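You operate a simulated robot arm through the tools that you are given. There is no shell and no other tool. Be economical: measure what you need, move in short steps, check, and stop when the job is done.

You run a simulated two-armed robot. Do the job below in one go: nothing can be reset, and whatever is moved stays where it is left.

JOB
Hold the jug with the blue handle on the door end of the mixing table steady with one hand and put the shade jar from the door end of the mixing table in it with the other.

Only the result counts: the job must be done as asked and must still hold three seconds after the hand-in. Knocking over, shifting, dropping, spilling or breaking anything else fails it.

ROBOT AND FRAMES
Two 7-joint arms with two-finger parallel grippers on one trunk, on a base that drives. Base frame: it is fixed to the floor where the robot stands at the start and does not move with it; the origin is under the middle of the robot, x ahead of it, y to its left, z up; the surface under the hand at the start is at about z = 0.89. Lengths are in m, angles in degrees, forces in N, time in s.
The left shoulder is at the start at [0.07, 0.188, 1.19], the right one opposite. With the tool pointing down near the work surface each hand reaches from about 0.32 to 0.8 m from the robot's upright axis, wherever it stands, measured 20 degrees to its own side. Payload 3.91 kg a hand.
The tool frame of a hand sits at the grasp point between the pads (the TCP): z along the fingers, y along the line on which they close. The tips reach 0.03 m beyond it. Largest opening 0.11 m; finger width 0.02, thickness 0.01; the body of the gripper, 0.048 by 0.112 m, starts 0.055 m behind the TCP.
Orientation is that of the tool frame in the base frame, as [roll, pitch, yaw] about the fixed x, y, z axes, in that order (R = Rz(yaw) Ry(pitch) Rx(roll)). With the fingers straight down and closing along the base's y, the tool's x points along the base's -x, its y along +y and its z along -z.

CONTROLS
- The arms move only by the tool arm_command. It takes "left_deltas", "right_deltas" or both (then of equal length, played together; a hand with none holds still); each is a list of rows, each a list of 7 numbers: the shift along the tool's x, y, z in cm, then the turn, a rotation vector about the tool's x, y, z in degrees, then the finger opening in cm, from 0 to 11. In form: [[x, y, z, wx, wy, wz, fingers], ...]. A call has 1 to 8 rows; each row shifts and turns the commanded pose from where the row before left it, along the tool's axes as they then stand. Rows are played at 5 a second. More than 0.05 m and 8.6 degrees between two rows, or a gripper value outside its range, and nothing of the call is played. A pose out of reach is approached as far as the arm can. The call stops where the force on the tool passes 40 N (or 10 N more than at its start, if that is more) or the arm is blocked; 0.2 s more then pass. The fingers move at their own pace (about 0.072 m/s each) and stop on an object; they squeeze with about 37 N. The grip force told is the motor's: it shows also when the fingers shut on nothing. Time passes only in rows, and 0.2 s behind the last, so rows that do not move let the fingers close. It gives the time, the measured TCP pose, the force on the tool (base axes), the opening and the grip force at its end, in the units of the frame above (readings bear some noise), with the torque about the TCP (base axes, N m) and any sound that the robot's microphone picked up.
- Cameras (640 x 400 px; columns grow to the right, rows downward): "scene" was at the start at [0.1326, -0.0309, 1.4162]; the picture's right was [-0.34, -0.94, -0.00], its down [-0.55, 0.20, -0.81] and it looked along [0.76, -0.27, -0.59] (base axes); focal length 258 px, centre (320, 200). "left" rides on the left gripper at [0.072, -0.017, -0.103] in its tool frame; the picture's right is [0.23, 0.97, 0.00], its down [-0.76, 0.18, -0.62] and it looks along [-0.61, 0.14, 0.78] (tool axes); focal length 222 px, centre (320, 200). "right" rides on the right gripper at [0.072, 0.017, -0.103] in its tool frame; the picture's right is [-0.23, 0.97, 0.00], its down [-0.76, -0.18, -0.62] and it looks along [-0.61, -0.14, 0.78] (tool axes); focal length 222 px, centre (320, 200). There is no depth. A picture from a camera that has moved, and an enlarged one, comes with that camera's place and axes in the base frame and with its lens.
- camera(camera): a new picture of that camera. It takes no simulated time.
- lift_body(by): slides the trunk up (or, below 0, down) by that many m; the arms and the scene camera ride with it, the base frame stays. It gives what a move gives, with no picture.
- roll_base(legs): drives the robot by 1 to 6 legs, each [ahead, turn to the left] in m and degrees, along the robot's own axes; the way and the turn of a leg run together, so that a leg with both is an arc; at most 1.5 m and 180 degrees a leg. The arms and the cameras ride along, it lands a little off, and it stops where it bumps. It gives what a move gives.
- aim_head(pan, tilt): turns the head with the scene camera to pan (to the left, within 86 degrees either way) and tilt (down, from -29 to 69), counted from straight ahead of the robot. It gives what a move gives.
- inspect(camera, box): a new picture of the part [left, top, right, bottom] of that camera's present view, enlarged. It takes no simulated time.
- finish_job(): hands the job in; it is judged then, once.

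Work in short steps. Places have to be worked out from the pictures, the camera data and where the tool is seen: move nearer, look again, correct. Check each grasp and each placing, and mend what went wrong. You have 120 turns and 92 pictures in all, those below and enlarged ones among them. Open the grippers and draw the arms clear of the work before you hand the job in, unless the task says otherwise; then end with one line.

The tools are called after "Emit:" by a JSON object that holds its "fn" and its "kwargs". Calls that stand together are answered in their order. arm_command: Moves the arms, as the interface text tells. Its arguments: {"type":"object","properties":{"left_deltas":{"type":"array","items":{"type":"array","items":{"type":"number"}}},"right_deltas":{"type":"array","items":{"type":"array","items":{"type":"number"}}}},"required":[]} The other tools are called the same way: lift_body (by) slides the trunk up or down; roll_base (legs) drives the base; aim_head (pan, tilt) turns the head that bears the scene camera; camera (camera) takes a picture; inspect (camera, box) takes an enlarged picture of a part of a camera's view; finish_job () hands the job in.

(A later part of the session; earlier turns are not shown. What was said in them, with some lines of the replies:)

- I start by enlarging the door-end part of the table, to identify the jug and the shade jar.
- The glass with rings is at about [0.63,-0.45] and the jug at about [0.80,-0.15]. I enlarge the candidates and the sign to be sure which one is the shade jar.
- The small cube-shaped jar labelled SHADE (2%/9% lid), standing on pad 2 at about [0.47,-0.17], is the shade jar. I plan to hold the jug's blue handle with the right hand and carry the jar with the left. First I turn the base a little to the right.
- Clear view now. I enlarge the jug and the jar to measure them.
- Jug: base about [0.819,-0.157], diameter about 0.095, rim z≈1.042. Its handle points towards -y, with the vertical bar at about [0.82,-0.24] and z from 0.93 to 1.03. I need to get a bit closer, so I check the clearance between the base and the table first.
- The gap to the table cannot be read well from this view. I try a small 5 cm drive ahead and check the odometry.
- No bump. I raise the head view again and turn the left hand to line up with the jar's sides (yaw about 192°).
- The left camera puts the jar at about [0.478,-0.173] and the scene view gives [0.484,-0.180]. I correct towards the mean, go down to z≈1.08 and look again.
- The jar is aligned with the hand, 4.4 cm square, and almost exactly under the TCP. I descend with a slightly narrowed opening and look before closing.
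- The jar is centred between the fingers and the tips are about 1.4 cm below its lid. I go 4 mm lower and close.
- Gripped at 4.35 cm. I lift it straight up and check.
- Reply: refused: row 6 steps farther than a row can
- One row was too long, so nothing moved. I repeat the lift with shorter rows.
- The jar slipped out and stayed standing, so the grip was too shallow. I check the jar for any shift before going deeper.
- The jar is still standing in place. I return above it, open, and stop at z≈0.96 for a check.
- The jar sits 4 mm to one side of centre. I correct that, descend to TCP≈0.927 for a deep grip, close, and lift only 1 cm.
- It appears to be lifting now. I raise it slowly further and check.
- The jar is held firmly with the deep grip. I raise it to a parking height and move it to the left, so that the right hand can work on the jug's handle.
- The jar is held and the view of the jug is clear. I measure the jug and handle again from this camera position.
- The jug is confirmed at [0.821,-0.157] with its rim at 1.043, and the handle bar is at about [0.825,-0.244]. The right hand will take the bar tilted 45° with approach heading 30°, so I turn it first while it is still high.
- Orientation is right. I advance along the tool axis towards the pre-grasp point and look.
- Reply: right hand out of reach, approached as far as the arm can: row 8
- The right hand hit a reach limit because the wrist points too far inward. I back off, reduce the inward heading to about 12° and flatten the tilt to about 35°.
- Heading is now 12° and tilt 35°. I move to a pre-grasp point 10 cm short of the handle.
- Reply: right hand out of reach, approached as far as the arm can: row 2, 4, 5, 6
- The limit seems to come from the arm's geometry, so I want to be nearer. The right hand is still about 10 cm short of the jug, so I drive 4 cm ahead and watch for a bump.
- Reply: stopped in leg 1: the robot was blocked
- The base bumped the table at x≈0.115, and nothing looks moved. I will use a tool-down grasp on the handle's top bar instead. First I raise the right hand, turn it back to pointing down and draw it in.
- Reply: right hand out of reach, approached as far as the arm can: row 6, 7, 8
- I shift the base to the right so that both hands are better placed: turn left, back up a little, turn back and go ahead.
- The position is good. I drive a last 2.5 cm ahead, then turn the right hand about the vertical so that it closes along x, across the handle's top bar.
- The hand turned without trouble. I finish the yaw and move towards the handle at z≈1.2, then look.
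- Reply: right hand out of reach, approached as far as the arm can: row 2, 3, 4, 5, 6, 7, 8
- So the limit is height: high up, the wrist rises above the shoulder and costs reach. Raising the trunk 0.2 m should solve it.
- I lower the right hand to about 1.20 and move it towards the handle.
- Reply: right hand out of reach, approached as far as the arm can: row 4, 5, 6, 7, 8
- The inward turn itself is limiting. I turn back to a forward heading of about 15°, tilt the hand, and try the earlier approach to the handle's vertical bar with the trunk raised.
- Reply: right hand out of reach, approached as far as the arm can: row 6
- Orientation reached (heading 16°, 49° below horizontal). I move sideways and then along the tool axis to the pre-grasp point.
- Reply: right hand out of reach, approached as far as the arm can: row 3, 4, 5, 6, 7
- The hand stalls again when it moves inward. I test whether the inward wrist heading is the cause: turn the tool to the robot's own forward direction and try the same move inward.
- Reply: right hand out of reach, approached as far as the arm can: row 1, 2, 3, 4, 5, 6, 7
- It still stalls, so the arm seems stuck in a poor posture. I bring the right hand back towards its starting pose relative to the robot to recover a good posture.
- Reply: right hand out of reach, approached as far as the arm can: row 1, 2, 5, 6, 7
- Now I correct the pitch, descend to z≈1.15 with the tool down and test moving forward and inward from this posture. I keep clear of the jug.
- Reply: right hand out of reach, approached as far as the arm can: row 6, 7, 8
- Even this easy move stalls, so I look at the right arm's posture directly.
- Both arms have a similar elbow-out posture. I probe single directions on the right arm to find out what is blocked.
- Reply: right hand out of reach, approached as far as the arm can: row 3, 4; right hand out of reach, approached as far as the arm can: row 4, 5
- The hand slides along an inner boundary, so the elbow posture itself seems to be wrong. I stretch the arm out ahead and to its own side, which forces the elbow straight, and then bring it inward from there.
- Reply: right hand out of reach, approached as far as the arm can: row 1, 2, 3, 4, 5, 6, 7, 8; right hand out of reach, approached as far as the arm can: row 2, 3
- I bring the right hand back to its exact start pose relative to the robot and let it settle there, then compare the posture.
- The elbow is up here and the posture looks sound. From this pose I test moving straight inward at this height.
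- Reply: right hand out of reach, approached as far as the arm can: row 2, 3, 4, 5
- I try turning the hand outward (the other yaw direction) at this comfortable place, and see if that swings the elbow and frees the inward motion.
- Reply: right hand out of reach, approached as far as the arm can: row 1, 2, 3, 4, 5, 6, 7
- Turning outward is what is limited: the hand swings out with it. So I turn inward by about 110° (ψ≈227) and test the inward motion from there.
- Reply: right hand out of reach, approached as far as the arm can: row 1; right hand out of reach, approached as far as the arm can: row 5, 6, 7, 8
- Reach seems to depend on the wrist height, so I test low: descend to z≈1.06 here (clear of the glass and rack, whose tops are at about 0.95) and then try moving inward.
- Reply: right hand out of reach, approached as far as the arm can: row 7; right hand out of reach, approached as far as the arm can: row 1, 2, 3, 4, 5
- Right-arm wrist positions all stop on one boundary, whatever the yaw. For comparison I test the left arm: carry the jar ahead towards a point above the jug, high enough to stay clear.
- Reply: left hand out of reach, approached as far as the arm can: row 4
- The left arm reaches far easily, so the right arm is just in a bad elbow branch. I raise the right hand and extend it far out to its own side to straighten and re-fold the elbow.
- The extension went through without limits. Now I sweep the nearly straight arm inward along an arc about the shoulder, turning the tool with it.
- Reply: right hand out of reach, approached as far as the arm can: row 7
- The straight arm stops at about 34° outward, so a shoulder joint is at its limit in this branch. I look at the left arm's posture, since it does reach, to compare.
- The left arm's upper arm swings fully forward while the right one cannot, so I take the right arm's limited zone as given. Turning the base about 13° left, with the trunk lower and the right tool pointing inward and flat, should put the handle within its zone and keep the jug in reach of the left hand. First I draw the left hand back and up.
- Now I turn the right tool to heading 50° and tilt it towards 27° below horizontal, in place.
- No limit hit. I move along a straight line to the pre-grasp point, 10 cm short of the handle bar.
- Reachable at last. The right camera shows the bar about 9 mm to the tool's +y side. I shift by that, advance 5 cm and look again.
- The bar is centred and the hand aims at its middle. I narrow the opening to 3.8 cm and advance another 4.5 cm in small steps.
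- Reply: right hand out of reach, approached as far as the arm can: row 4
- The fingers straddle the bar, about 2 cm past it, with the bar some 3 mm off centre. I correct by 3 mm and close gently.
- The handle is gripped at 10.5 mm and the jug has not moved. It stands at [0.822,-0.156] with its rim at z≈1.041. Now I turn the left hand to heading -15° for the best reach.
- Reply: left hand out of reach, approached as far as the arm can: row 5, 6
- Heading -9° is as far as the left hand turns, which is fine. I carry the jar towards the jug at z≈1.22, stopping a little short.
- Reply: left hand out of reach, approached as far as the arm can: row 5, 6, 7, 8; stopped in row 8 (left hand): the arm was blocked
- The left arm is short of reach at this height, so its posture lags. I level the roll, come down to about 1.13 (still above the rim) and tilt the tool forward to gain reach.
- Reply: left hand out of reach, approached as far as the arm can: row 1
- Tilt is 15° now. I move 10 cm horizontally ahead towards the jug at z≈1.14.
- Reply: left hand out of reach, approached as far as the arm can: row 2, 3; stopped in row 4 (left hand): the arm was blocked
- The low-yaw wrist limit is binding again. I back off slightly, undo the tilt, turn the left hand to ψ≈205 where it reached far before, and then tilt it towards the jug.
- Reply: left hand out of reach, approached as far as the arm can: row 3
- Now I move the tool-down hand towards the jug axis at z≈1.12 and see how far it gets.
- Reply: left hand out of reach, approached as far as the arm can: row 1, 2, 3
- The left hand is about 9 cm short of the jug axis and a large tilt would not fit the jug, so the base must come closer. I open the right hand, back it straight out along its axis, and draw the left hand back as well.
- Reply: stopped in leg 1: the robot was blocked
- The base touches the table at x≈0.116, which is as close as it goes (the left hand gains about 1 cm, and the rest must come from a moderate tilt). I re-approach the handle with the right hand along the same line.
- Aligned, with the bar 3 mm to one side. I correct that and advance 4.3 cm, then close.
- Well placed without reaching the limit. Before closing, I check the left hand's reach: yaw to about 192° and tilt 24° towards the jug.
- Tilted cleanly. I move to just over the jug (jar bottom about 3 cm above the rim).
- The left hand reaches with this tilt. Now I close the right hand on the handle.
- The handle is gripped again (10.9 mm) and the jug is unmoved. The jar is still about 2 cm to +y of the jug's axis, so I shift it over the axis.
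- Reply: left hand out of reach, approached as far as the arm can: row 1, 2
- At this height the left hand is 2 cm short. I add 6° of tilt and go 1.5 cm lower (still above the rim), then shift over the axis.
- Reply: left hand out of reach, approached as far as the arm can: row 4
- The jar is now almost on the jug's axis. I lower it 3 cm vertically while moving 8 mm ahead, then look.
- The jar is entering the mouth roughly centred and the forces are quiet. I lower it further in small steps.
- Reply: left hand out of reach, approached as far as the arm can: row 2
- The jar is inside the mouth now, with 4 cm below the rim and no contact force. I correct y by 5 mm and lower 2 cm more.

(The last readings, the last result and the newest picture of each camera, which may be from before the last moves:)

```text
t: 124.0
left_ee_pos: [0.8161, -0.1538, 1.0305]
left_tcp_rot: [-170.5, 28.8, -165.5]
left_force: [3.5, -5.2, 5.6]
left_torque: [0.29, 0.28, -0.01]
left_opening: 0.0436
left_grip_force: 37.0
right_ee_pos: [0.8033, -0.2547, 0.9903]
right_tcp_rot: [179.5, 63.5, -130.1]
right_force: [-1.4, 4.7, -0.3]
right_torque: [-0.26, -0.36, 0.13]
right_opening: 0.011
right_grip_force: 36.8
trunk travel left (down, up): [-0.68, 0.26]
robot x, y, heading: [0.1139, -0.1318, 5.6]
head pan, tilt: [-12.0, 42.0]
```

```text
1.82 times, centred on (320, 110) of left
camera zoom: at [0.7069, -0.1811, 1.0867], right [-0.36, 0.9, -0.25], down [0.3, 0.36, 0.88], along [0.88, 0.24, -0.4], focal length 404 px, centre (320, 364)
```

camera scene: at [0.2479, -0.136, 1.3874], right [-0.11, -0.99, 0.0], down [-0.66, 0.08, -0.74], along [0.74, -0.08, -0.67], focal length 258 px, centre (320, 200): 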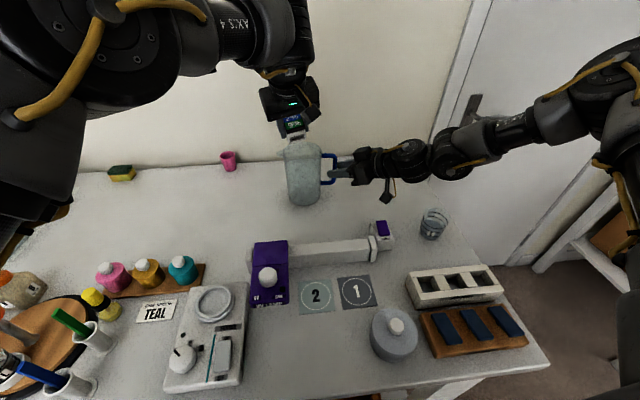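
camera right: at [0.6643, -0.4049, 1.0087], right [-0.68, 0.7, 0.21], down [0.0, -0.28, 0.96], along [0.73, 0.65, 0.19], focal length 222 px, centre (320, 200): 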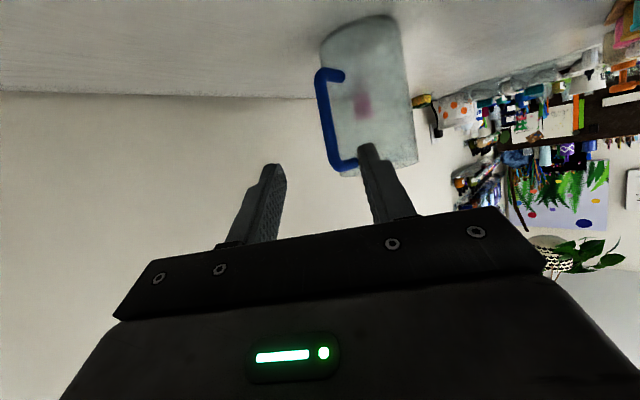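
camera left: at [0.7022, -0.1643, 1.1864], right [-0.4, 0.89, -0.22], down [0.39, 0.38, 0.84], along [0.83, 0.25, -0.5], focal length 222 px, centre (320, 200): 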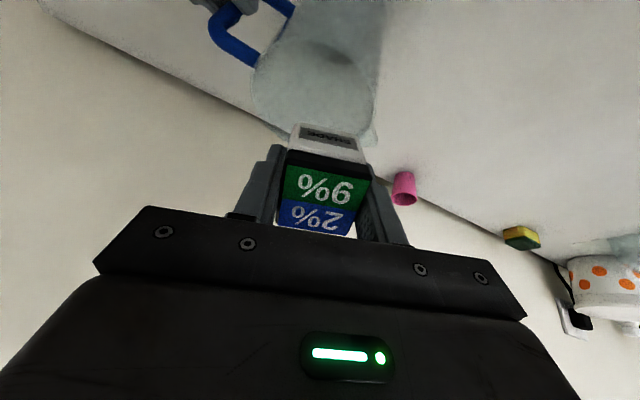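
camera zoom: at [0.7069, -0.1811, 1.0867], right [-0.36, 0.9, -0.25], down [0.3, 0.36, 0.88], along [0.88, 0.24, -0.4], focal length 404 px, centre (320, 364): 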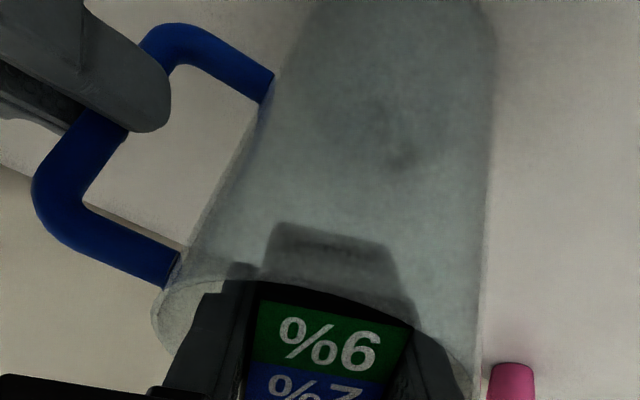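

A light contact (8 N) shows on the rear +y side, and the jar is fully within the jug. I ease off that contact and then open the fingers just a few millimetres to release it.

Emit:
{"fn": "arm_command", "kwargs": {"left_deltas": [[-0.3, -0.5, -0.1, 0, 0, 0, 3], [0, 0, 0, 0, 0, 0, 3]]}}

Emit:
{"fn": "arm_command", "kwargs": {"left_deltas": [[0, 0, 0, 0, 0, 0, 4.3], [0, 0, 0, 0, 0, 0, 4.5], [0, 0, 0, 0, 0, 0, 4.8], [0, 0, 0, 0, 0, 0, 5.1], [0, 0, 0, 0, 0, 0, 5.1]]}}

Emit:
{"fn": "inspect", "kwargs": {"camera": "scene", "box": [250, 90, 350, 210]}}

Emit:
{"fn": "inspect", "kwargs": {"camera": "left", "box": [200, 0, 440, 220]}}

```text
t: 124.6
left_ee_pos: [0.8176, -0.1593, 1.0299]
left_tcp_rot: [-170.6, 28.7, -165.4]
left_force: [0.5, 0.2, -0.8]
left_torque: [-0.01, -0.03, -0.01]
left_opening: 0.0432
left_grip_force: 37.1
right_ee_pos: [0.804, -0.2546, 0.9889]
right_tcp_rot: [179.6, 63.6, -130.2]
right_force: [0.1, -0.8, -0.2]
right_torque: [0.0, -0.02, -0.03]
right_opening: 0.0109
right_grip_force: 37.3
trunk travel left (down, up): [-0.68, 0.26]
robot x, y, heading: [0.1172, -0.1321, 5.5]
head pan, tilt: [-12.0, 42.0]
```

```text
t: 125.8
left_ee_pos: [0.8185, -0.1583, 1.0321]
left_tcp_rot: [-170.6, 28.7, -165.5]
left_force: [-0.6, 1.9, -0.1]
left_torque: [-0.01, 0.04, -0.02]
left_opening: 0.05
left_grip_force: 0.0
right_ee_pos: [0.804, -0.255, 0.9904]
right_tcp_rot: [179.5, 63.5, -130.3]
right_force: [0.6, -1.6, 0.6]
right_torque: [0.02, -0.08, -0.01]
right_opening: 0.0108
right_grip_force: 36.5
trunk travel left (down, up): [-0.68, 0.26]
robot x, y, heading: [0.1153, -0.128, 5.4]
head pan, tilt: [-12.0, 42.0]
```

```text
3.33 times, centred on (300, 150) of scene
camera zoom: at [0.2491, -0.1367, 1.3872], right [-0.11, -0.99, 0.0], down [-0.66, 0.08, -0.74], along [0.74, -0.08, -0.67], focal length 860 px, centre (387, 367)
```

zoom: 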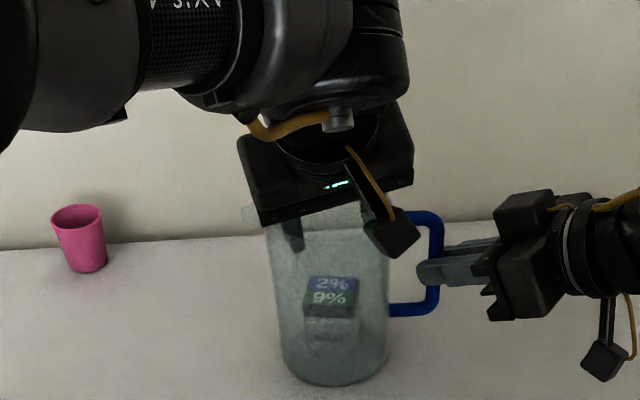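

```text
1.82 times, centred on (320, 110) of left
camera zoom: at [0.709, -0.185, 1.0885], right [-0.36, 0.9, -0.25], down [0.3, 0.37, 0.88], along [0.88, 0.24, -0.41], focal length 404 px, centre (320, 364)
```

zoom: 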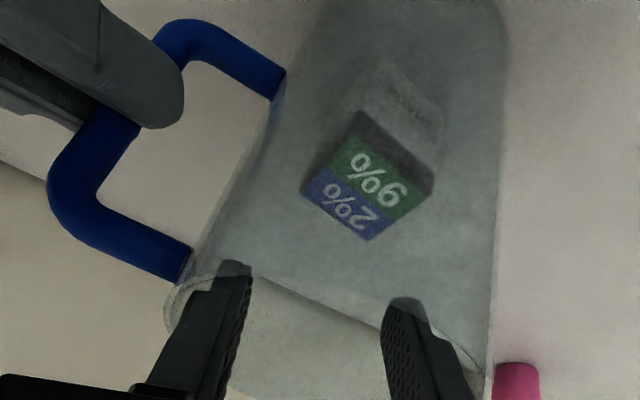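

The jar is standing upright inside the jug. I lift the left hand straight up out of the jug while the right one still holds the handle.

Emit:
{"fn": "arm_command", "kwargs": {"left_deltas": [[-0.72, -0.25, -1.3, 0, 0, 0, 4.8], [-0.96, -0.31, -1.73, 0, 0, 0, 4.8], [-0.96, -0.31, -1.73, 0, 0, 0, 4.8], [-0.96, -0.31, -1.73, 0, 0, 0, 4.8], [-0.5, -0.31, -2.5, 0, 0, 0, 4.8], [0, 0, -3.5, 0, 0, 0, 4.8], [0, 0, -4, 0, 0, 0, 4.8], [2, 2, -3, 0, 0, 0, 4.8]]}}

Emit:
{"fn": "inspect", "kwargs": {"camera": "scene", "box": [230, 70, 390, 210]}}

```text
t: 127.6
left_ee_pos: [0.7242, -0.1402, 1.2107]
left_tcp_rot: [-170.7, 29.1, -166.0]
left_force: [-1.2, 0.3, 0.8]
left_torque: [0.0, -0.04, -0.03]
left_opening: 0.048
left_grip_force: 0.0
left hand out of reach, approached as far as the arm can: row 2, 4
right_ee_pos: [0.7979, -0.2548, 0.9922]
right_tcp_rot: [-180.0, 63.4, -129.7]
right_force: [-1.1, -0.6, -1.9]
right_torque: [-0.27, 0.04, -0.02]
right_opening: 0.0108
right_grip_force: 37.4
trunk travel left (down, up): [-0.68, 0.26]
robot x, y, heading: [0.1141, -0.1298, 5.6]
head pan, tilt: [-12.0, 42.0]
```

```text
2.86 times, centred on (310, 140) of scene
camera zoom: at [0.2405, -0.1366, 1.388], right [-0.11, -0.99, 0.0], down [-0.66, 0.08, -0.75], along [0.74, -0.08, -0.66], focal length 738 px, centre (349, 371)
```

zoom: 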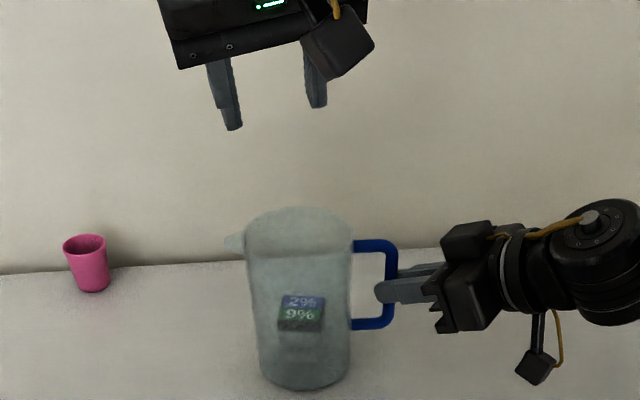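

The left hand is clear. I let things settle while drawing the left hand further back, then open the right hand and back it straight out.

Emit:
{"fn": "arm_command", "kwargs": {"left_deltas": [[3, 2, -2, 0, 0, 0, 4.8], [3, 2, -2, 0, 0, 0, 4.8], [3, 2, -1, 0, 0, 0, 4.8], [0, 0, 0, 0, 0, 0, 4.8], [0, 0, 0, 0, 0, 0, 4.8]]}}

Emit:
{"fn": "arm_command", "kwargs": {"right_deltas": [[0, 0, 0, 0, 0, 0, 1.4], [0, 0, 0, 0, 0, 0, 2.4], [0, 0, 0, 0, 0, 0, 3.6], [0, 0, -1.5, 0, 0, 0, 3.6], [0, 0, -3, 0, 0, 0, 3.6], [0, 0, -4, 0, 0, 0, 3.6], [0, 0, -4, 0, 0, 0, 3.6], [0, 0, -3, 0, 0, 0, 3.6]]}}

Emit:
{"fn": "camera", "kwargs": {"camera": "scene"}}

Emit:
{"fn": "inspect", "kwargs": {"camera": "scene", "box": [250, 120, 370, 220]}}

```text
t: 128.8
left_ee_pos: [0.6222, -0.0971, 1.2]
left_tcp_rot: [-170.8, 28.7, -165.6]
left_force: [-0.4, -0.5, -0.4]
left_torque: [-0.01, 0.03, 0.01]
left_opening: 0.0481
left_grip_force: 0.1
right_ee_pos: [0.8039, -0.2549, 0.9886]
right_tcp_rot: [179.5, 63.6, -130.3]
right_force: [-1.1, -0.8, 0.0]
right_torque: [-0.04, 0.01, 0.0]
right_opening: 0.0108
right_grip_force: 37.0
trunk travel left (down, up): [-0.68, 0.26]
robot x, y, heading: [0.1158, -0.1313, 5.3]
head pan, tilt: [-12.0, 42.0]
```

```text
t: 130.6
left_ee_pos: [0.6199, -0.0966, 1.2008]
left_tcp_rot: [-170.7, 28.7, -165.6]
left_force: [0.0, -0.1, 0.9]
left_torque: [0.03, -0.04, -0.01]
left_opening: 0.048
left_grip_force: 0.2
right_ee_pos: [0.7132, -0.3632, 1.06]
right_tcp_rot: [179.5, 63.5, -130.1]
right_force: [0.0, -0.4, -0.2]
right_torque: [-0.01, 0.0, -0.03]
right_opening: 0.0361
right_grip_force: 0.0
trunk travel left (down, up): [-0.68, 0.26]
robot x, y, heading: [0.1117, -0.1315, 5.6]
head pan, tilt: [-12.0, 42.0]
```

```text
8 pictures are left
camera scene: at [0.2479, -0.1374, 1.3873], right [-0.11, -0.99, 0.0], down [-0.66, 0.08, -0.74], along [0.74, -0.08, -0.67], focal length 258 px, centre (320, 200)
```

scene: 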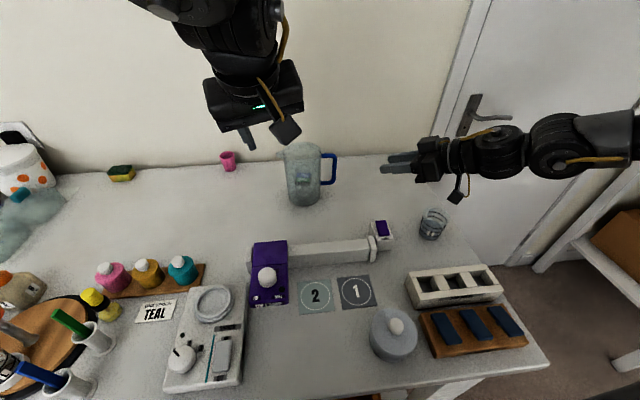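

```text
4.00 times, centred on (310, 170) of scene
camera zoom: at [0.2479, -0.1374, 1.3873], right [-0.11, -0.99, 0.0], down [-0.66, 0.08, -0.74], along [0.74, -0.08, -0.67], focal length 1033 px, centre (360, 320)
```

zoom: 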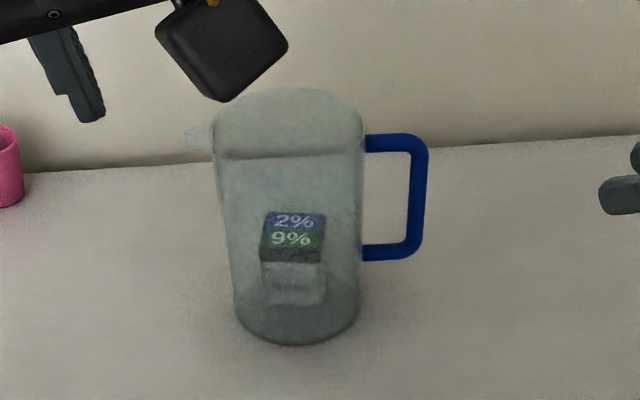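

The jar stands in the upright jug and everything else is in place. I open both grippers and draw both arms a bit further clear, moving upward.

Emit:
{"fn": "arm_command", "kwargs": {"left_deltas": [[2, 1, -3, 0, 0, 0, 8], [2, 1, -3, 0, 0, 0, 10], [0, 0, 0, 0, 0, 0, 11], [0, 0, 0, 0, 0, 0, 11]], "right_deltas": [[-1, 0, -3, 0, 0, 0, 5], [-1, 0, -3, 0, 0, 0, 7], [0, 0, 0, 0, 0, 0, 8], [0, 0, 0, 0, 0, 0, 8]]}}

Emit:
{"fn": "camera", "kwargs": {"camera": "scene"}}

```text
t: 131.6
left_ee_pos: [0.5537, -0.0822, 1.2313]
left_tcp_rot: [-170.7, 28.8, -165.4]
left_force: [0.0, 1.7, 0.1]
left_torque: [-0.01, -0.03, -0.03]
left_opening: 0.1102
left_grip_force: 0.0
right_ee_pos: [0.6856, -0.3957, 1.1041]
right_tcp_rot: [179.6, 63.6, -130.1]
right_force: [0.1, 0.2, -0.3]
right_torque: [0.0, 0.0, 0.0]
right_opening: 0.08
right_grip_force: 0.1
trunk travel left (down, up): [-0.68, 0.26]
robot x, y, heading: [0.1169, -0.1264, 5.5]
head pan, tilt: [-12.0, 42.0]
```

```text
6 pictures are left
camera scene: at [0.2479, -0.1368, 1.3874], right [-0.11, -0.99, 0.0], down [-0.66, 0.08, -0.74], along [0.74, -0.08, -0.67], focal length 258 px, centre (320, 200)
```

scene: 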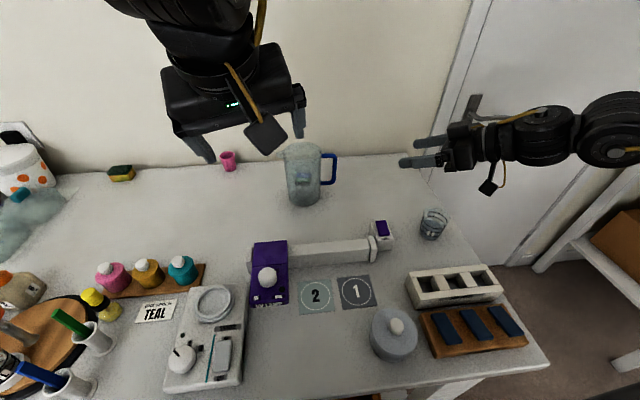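

Both arms are clear, the jar is in the jug, and nothing else has moved. I hand the job in.

Emit:
{"fn": "finish_job", "kwargs": {}}

```text
The job is handed in.
```

The shade jar is standing upright inside the blue-handled jug; the right hand held the handle while the left released the jar from about 9 cm above the jug floor, and nothing else looked moved in the last picture.
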